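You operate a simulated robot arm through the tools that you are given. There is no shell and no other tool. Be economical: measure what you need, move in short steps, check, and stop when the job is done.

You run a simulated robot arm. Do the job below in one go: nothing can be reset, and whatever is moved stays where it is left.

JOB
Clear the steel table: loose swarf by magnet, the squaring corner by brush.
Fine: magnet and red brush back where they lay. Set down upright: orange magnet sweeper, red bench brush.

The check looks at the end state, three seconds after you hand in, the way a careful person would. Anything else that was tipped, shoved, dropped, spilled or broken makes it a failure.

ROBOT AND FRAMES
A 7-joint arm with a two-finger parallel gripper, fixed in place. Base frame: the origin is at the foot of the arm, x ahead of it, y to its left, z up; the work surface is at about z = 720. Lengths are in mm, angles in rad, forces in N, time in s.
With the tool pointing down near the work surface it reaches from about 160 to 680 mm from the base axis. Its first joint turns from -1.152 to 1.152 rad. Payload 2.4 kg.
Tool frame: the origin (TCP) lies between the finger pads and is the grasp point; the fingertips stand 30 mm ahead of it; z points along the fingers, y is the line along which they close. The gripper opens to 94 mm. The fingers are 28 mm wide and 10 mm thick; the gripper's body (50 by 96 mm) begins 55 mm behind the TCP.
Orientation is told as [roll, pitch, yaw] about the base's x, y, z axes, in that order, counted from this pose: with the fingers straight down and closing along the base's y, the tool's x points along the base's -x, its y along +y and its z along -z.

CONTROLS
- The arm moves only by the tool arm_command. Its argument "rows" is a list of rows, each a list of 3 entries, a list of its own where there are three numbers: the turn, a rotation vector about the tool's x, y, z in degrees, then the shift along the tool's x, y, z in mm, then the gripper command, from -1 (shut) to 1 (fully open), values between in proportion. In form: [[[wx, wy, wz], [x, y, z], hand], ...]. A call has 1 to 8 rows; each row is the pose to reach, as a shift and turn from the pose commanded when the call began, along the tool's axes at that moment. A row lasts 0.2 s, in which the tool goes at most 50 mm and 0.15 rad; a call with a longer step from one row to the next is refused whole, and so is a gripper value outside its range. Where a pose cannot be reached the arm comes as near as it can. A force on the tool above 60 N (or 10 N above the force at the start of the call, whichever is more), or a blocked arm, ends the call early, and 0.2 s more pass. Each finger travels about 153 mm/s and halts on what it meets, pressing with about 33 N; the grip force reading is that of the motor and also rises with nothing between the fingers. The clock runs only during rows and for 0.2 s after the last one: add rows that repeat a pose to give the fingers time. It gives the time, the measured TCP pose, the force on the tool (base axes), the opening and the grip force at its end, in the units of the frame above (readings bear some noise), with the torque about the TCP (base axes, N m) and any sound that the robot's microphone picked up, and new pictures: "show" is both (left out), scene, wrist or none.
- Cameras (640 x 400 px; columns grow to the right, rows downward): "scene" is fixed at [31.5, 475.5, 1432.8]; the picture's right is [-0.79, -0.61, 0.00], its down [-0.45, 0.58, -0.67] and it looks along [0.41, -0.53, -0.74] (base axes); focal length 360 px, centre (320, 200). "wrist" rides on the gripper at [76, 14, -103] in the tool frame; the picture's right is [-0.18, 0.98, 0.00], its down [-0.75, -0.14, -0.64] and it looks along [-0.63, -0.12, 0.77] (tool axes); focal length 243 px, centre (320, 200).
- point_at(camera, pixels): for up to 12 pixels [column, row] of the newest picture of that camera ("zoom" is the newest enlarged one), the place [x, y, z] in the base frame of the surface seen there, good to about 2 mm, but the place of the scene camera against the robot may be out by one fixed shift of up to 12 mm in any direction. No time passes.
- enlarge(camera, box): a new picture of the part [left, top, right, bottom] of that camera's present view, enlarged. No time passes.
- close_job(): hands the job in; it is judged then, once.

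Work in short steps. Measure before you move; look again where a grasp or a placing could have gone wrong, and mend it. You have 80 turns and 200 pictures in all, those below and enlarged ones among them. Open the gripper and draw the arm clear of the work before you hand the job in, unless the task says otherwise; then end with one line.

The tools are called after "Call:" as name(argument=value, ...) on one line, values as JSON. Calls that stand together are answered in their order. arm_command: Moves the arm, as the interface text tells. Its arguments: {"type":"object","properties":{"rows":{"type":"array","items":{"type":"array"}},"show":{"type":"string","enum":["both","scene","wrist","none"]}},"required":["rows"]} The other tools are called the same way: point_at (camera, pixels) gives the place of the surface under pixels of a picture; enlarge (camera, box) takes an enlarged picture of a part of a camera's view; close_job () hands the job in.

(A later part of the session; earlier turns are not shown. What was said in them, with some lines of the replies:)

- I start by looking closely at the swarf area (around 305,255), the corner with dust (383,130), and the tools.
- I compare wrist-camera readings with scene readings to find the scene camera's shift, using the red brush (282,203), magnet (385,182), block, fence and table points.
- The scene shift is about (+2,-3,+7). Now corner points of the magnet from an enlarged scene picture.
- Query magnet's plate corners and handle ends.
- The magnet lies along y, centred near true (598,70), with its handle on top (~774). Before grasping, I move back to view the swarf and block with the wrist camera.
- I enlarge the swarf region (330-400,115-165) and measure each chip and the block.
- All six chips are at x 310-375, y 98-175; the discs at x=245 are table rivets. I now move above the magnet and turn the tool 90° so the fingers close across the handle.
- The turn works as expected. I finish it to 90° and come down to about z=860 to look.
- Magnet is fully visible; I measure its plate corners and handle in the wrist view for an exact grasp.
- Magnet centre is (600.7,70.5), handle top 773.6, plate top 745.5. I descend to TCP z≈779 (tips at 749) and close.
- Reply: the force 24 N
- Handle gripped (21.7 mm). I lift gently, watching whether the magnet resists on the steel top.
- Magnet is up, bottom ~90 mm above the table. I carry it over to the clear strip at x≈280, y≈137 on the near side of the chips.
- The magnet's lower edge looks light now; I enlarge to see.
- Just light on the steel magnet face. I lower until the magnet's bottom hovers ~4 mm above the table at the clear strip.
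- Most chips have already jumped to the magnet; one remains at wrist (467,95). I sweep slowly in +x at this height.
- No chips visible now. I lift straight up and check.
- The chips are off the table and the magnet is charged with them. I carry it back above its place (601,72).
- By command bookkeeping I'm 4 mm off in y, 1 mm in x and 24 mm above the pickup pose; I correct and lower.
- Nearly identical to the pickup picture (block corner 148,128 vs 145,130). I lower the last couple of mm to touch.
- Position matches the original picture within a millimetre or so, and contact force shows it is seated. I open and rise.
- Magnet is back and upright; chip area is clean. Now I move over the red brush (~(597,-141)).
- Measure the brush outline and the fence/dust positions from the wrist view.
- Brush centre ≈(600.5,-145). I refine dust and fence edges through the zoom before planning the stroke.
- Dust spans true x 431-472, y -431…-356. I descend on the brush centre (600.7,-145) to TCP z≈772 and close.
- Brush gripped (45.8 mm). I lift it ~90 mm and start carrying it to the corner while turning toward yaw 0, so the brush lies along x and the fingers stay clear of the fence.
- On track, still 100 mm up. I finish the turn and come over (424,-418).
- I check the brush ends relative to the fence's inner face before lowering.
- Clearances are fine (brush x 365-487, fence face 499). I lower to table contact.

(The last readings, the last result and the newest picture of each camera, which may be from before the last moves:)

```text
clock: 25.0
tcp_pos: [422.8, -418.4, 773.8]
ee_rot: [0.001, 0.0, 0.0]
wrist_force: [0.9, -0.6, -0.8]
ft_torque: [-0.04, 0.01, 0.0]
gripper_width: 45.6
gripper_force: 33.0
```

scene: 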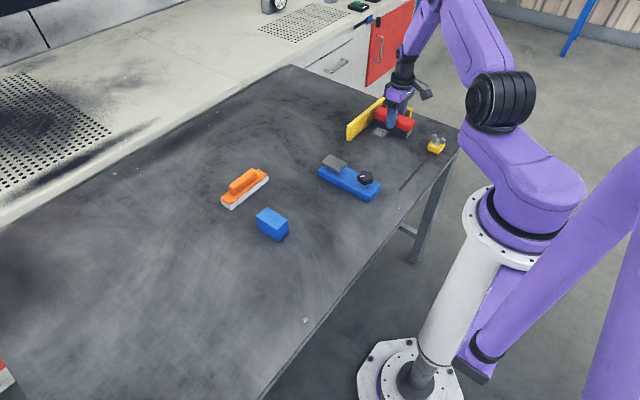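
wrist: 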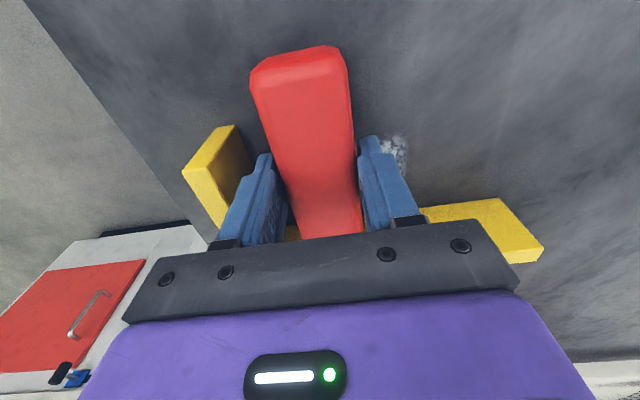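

Barely touching (-0.8 N). I press 2 mm more and sweep slowly in +y out of the corner.

Call:
arm_command(rows=[[[0, 0, 0], [0, 0, 2], -1], [[0, 0, 0], [0, 15, 2], -1], [[0, 0, 0], [0, 32, 2], -1], [[0, 0, 0], [0, 49, 2], -1], [[0, 0, 0], [0, 66, 2], -1], [[0, 0, 0], [0, 83, 2], -1], [[0, 0, 0], [0, 100, 2], -1], [[0, 0, 0], [0, 110, 2], -1]], show="both")

Call:
enlarge(camera="scene", box=[335, 85, 425, 165])

```text
clock: 26.8
tcp_pos: [425.4, -309.1, 772.9]
ee_rot: [-0.002, -0.002, -0.001]
wrist_force: [0.0, -3.3, 6.6]
ft_torque: [-0.21, -0.04, -0.03]
gripper_width: 46.0
gripper_force: 33.1
```

scene: 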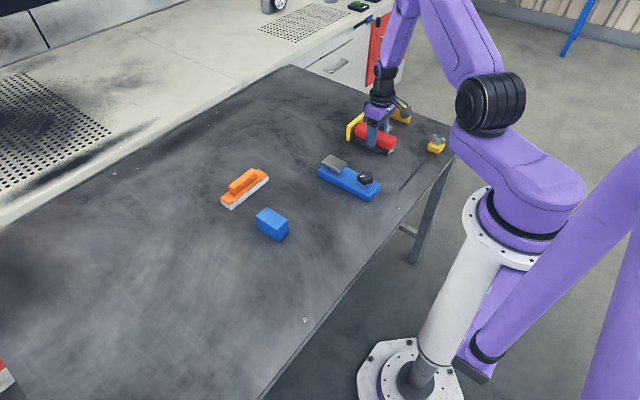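
wrist: 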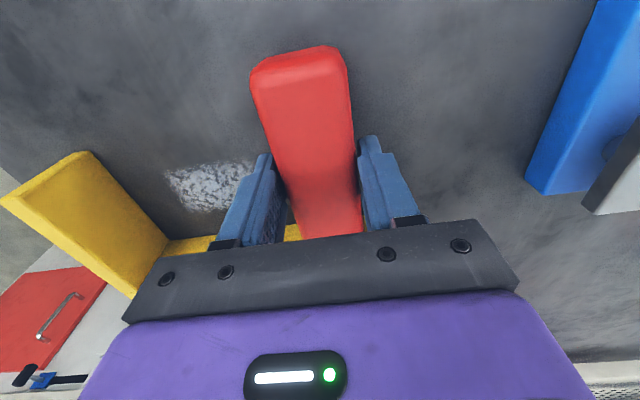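

```text
5.00 times, centred on (380, 125) of scene
```

zoom: 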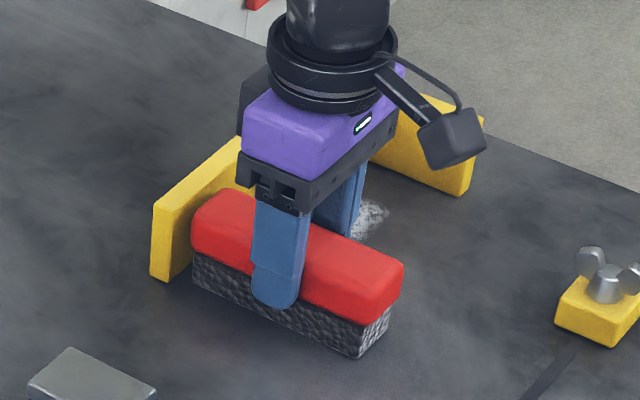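

The dust is still visible at wrist (208,185), perhaps fainter; I enlarge it to judge.

Call:
enlarge(camera="wrist", box=[130, 130, 290, 230])

Call:
point_at(camera="wrist", pixels=[[167, 175], [187, 209], [232, 207], [250, 165]])

```text
4.00 times, centred on (210, 180) of wrist
```

zoom: 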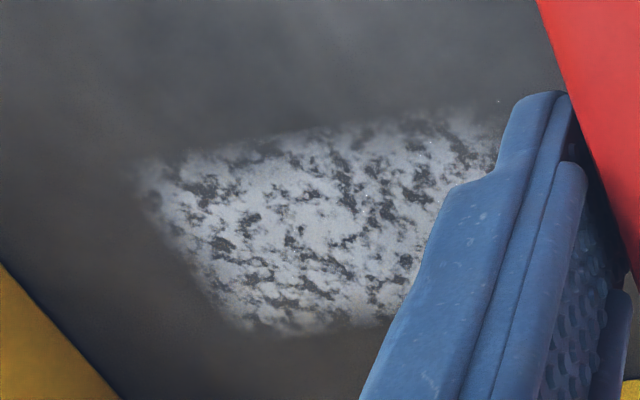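

```text
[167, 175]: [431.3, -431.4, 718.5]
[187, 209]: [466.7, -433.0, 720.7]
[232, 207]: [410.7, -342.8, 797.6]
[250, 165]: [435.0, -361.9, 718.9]
```

No clear change yet. I scrub back with a bit more pressure (~2 mm more), returning only to the same safe start point.

Call:
arm_command(rows=[[[0, 0, 0], [0, 0, 2], -1], [[0, 0, 0], [0, -18, 2], -1], [[0, 0, 0], [0, -36, 2], -1], [[0, 0, 0], [0, -54, 2], -1], [[0, 0, 0], [0, -72, 2], -1], [[0, 0, 0], [0, -90, 2], -1], [[0, 0, 0], [0, -110, 2], -1]], show="none")

Call:
arm_command(rows=[[[0, 0, 0], [0, 15, 0], -1], [[0, 0, 0], [0, 30, 0], -1], [[0, 0, 0], [0, 46, 0], -1], [[0, 0, 0], [0, 62, 0], -1], [[0, 0, 0], [0, 78, 0], -1], [[0, 0, 0], [0, 94, 0], -1], [[0, 0, 0], [0, 110, 0], -1]], show="wrist")

Call:
enlarge(camera="wrist", box=[130, 130, 290, 230])

```text
clock: 28.4
tcp_pos: [422.9, -417.2, 770.5]
ee_rot: [0.0, 0.001, -0.001]
wrist_force: [-0.9, 1.5, 3.9]
ft_torque: [-0.01, -0.26, 0.11]
gripper_width: 45.8
gripper_force: 32.7
```

```text
clock: 30.0
tcp_pos: [425.6, -312.2, 770.4]
ee_rot: [-0.003, -0.001, -0.004]
wrist_force: [-1.1, -2.6, 6.3]
ft_torque: [-0.2, 0.45, 0.17]
gripper_width: 45.8
gripper_force: 33.5
```

wrist: 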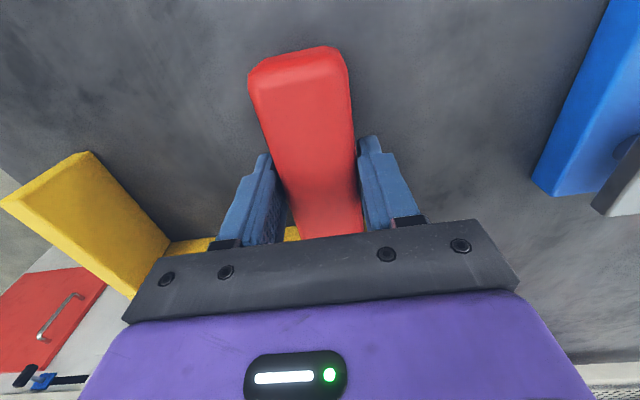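

```text
4.00 times, centred on (210, 180) of wrist
```

zoom: 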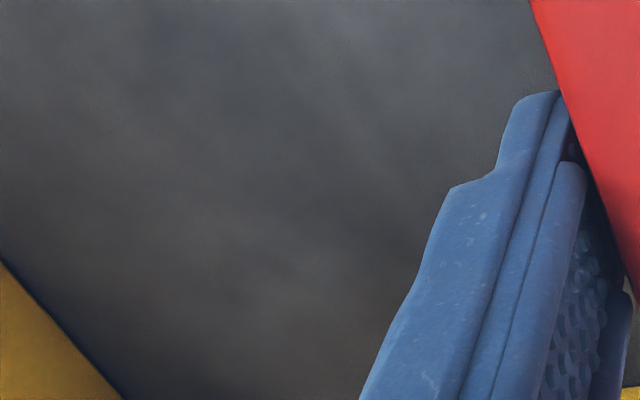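

The corner is clean. I lift the brush and start carrying it back, turning back to yaw -90.

Call:
arm_command(rows=[[[0, 0, 0], [0, 0, -20], -1], [[0, 0, 0], [0, 0, -65], -1], [[0, 0, 0], [0, 0, -105], -1], [[0, 0, 8.2], [-29.5, 27, -105], -1], [[0, 0, 16.4], [-59, 54, -105], -1], [[0, 0, 24.6], [-88.5, 81, -105], -1], [[0, 0, 32.8], [-118, 108, -105], -1], [[0, 0, 41], [-147.5, 135, -105], -1]], show="both")

Call:
enlarge(camera="scene", box=[335, 85, 455, 165])

```text
clock: 31.8
tcp_pos: [572.7, -172.9, 878.4]
ee_rot: [-0.001, -0.001, -0.72]
wrist_force: [-0.3, -0.5, -0.1]
ft_torque: [0.05, 0.0, -0.02]
gripper_width: 46.0
gripper_force: 33.1
```

scene: 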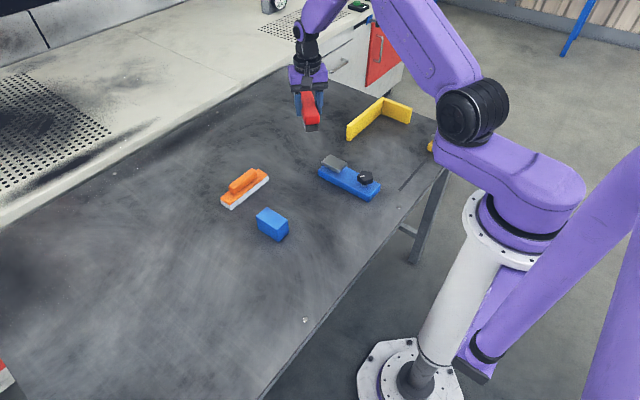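
wrist: 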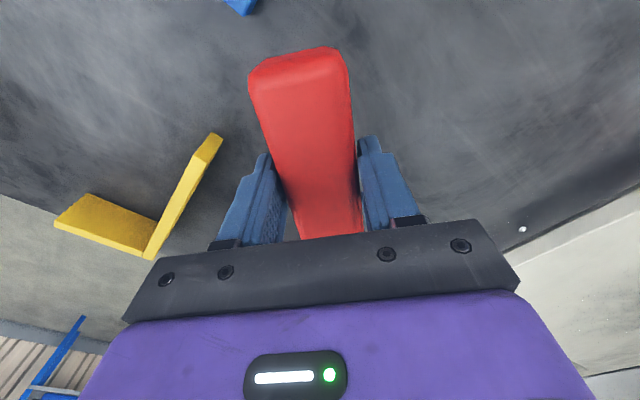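

```text
5.00 times, centred on (395, 125) of scene
```

zoom: 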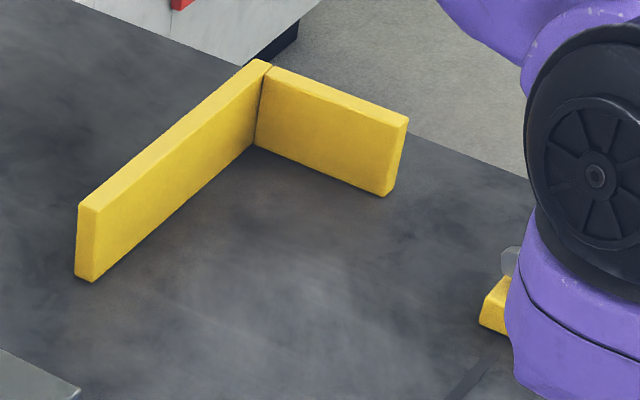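

Corner is clean and the fence unmoved. I finish the turn and position above the brush's original place.

Call:
arm_command(rows=[[[0, 0, 8.14], [-1, 7, 0], -1], [[0, 0, 16.28], [-2, 14, 0], -1], [[0, 0, 24.42], [-3, 21, 0], -1], [[0, 0, 32.56], [-4, 28, 0], -1], [[0, 0, 40.7], [-4.5, 35, 0], -1], [[0, 0, 48.8], [-4.5, 39.7, 0], -1], [[0, 0, 48.8], [-4.5, 39.7, 40], -1], [[0, 0, 48.8], [-4.5, 39.7, 80], -1]], show="wrist")

Call:
enlarge(camera="scene", box=[265, 115, 325, 170])

```text
clock: 33.6
tcp_pos: [602.9, -146.9, 799.3]
ee_rot: [0.002, -0.002, -1.573]
wrist_force: [0.7, 0.3, -2.1]
ft_torque: [0.02, 0.0, -0.03]
gripper_width: 45.8
gripper_force: 33.1
```

wrist: 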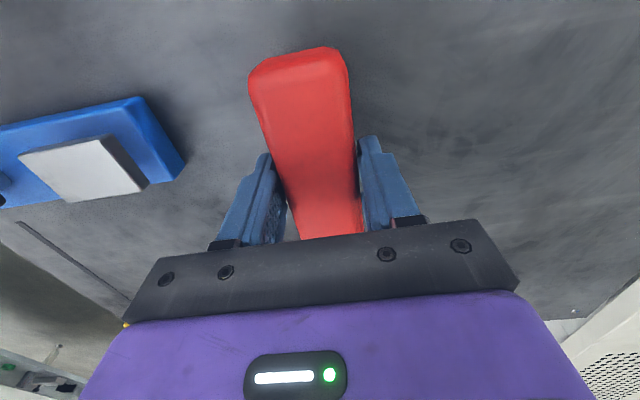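

```text
7.27 times, centred on (295, 142) of scene
```

zoom: 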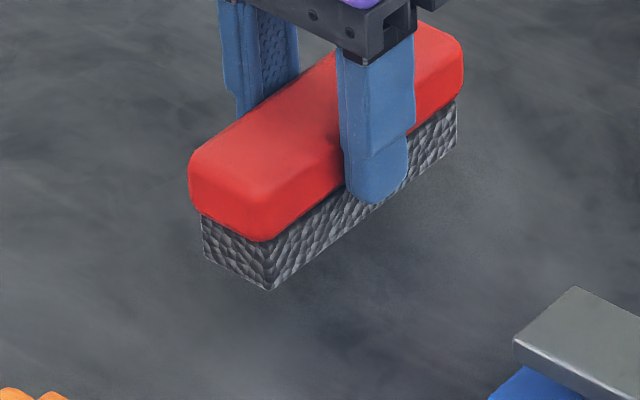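

I lower gradually toward contact and compare with the original view.

Call:
arm_command(rows=[[[0, 0, 0], [0, 0, 10], -1], [[0, 0, 0], [0, 0, 16], -1], [[0, 0, 0], [0, 0, 20], -1], [[0, 0, 0], [0, 0, 20], -1]], show="wrist")

Call:
enlarge(camera="scene", box=[265, 115, 325, 170])

```text
clock: 34.6
tcp_pos: [602.3, -146.4, 776.0]
ee_rot: [0.001, 0.0, -1.567]
wrist_force: [-0.2, -0.4, -1.7]
ft_torque: [0.01, 0.02, 0.0]
gripper_width: 45.7
gripper_force: 32.9
```

wrist: 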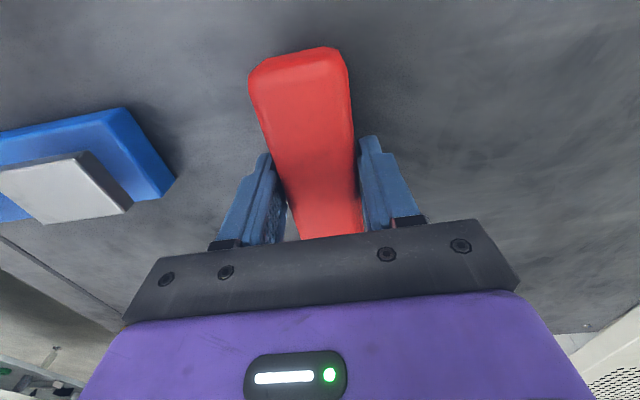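

```text
7.27 times, centred on (295, 142) of scene
```

zoom: 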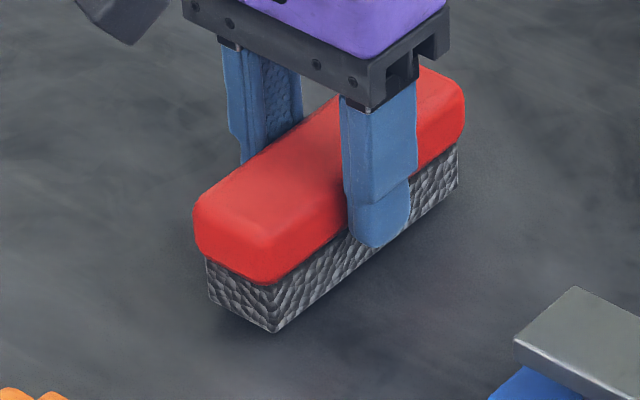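

Brush still hovers ~4-5 mm (bristle corner at 332 vs 348 originally) and is ~1.7 mm too far in x. I correct and lower gently until contact.

Call:
arm_command(rows=[[[0, 0, 0], [0, -1.7, 1], -1], [[0, 0, 0], [0, -1.7, 2.5], -1], [[0, 0, 0], [0, -1.7, 4], -1], [[0, 0, 0], [0, -1.7, 4], -1]], show="none")

Call:
enlarge(camera="scene", box=[265, 115, 325, 170])

```text
clock: 35.6
tcp_pos: [601.5, -146.5, 772.2]
ee_rot: [0.001, 0.001, -1.569]
wrist_force: [-0.2, 0.6, -1.4]
ft_torque: [-0.03, 0.0, -0.04]
gripper_width: 45.8
gripper_force: 32.4
```

```text
7.27 times, centred on (295, 142) of scene
```

zoom: 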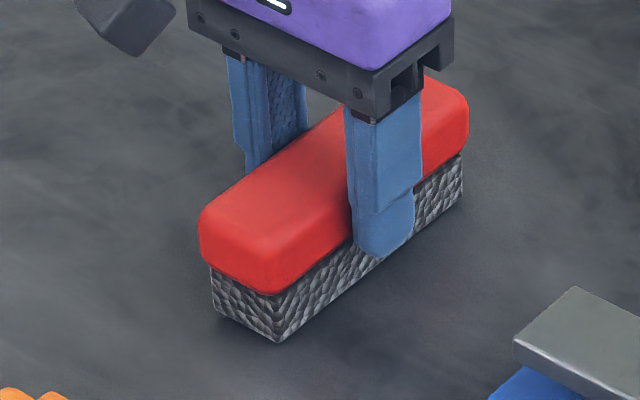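

Bristle corner now at (277,342) vs (277,348): about 1.5-2 mm still to go, x matches. I lower on until contact.

Call:
arm_command(rows=[[[0, 0, 0], [0, 0, 1], -1], [[0, 0, 0], [0, 0, 1.8], -1], [[0, 0, 0], [0, 0, 1.8], -1]], show="none")

Call:
enlarge(camera="scene", box=[265, 115, 325, 170])

```text
clock: 36.4
tcp_pos: [600.5, -145.9, 770.6]
ee_rot: [0.003, -0.001, -1.569]
wrist_force: [-0.3, 1.3, 5.3]
ft_torque: [-0.02, 0.16, -0.04]
gripper_width: 46.0
gripper_force: 33.7
```

```text
7.27 times, centred on (295, 142) of scene
```

zoom: 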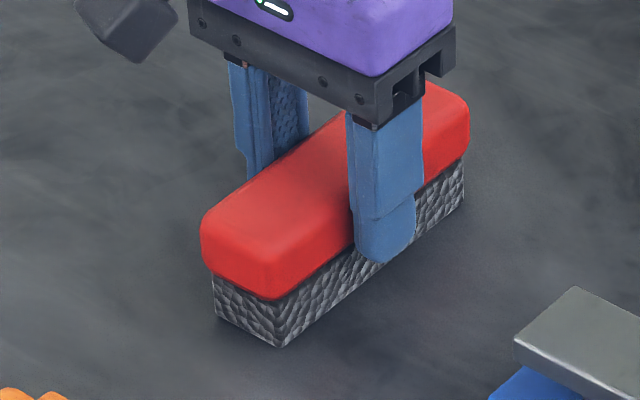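

Contact (5 N) and the brush matches its original outline. I release and rise straight up.

Call:
arm_command(rows=[[[0, 0, 0], [0, 0, 0], 0.2], [[0, 0, 0], [0, 0, 0], 0.7], [[0, 0, 0], [0, 0, 0], 1], [[0, 0, 0], [0, 0, -30], 1], [[0, 0, 0], [0, 0, -75], 1], [[0, 0, 0], [0, 0, -120], 1], [[0, 0, 0], [0, 0, -165], 1], [[0, 0, 0], [0, 0, -200], 1]], show="both")

Call:
enlarge(camera="scene", box=[205, 100, 385, 215])

Call:
enlarge(camera="scene", box=[230, 200, 390, 330])

```text
clock: 38.2
tcp_pos: [598.2, -147.6, 969.7]
ee_rot: [0.0, 0.001, -1.571]
wrist_force: [0.8, 0.2, -0.2]
ft_torque: [0.02, -0.01, -0.01]
gripper_width: 93.9
gripper_force: 0.0
```

scene: 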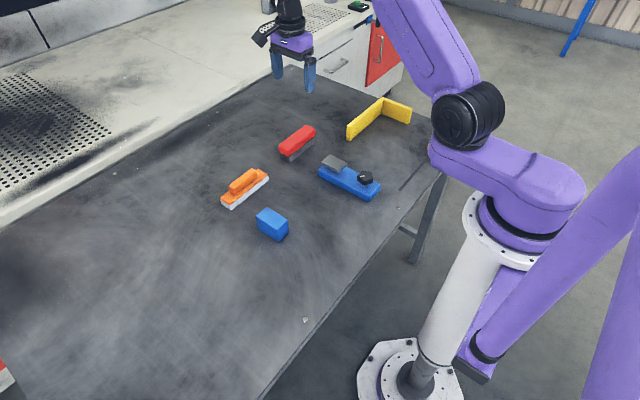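
wrist: 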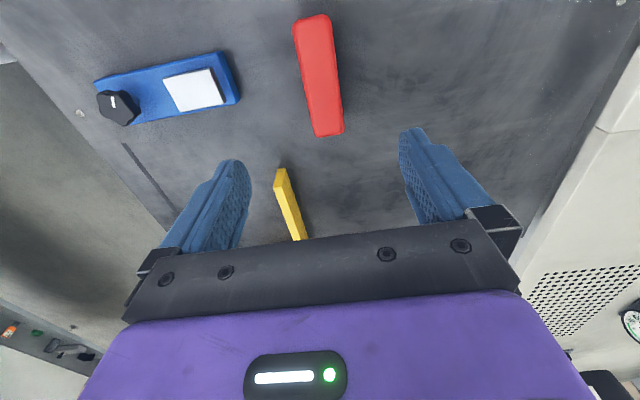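

```text
3.48 times, centred on (295, 158) of scene
```

zoom: 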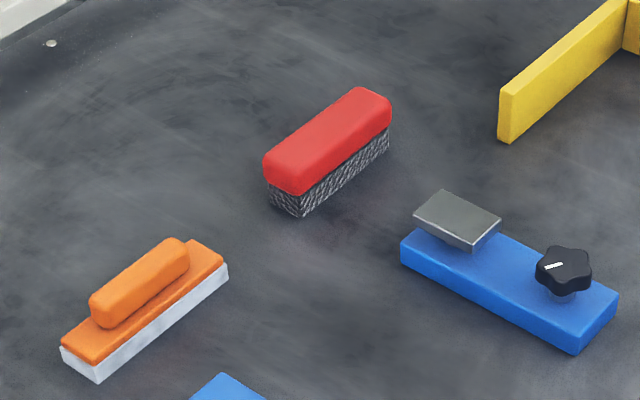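

```text
3.08 times, centred on (310, 265) of scene
```

zoom: 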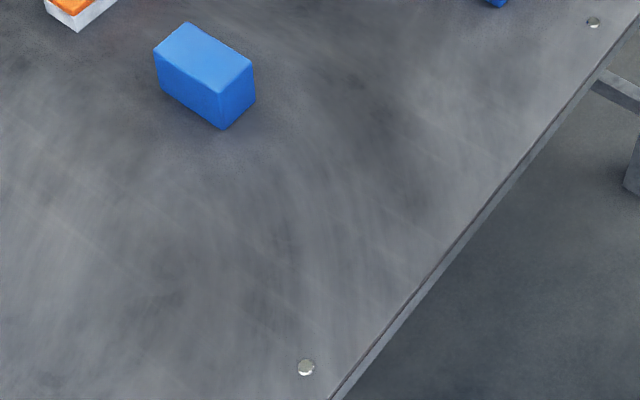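

The table is clear, both tools are upright in their places, nothing else has moved, and the arm is clear with the gripper open. I hand in.

Call:
close_job()

```text
The job is handed in.
```

The job is handed in: the magnet picked up all six chips, the brush cleared the dust from the squaring corner, and both tools are back upright where they lay with nothing else moved.
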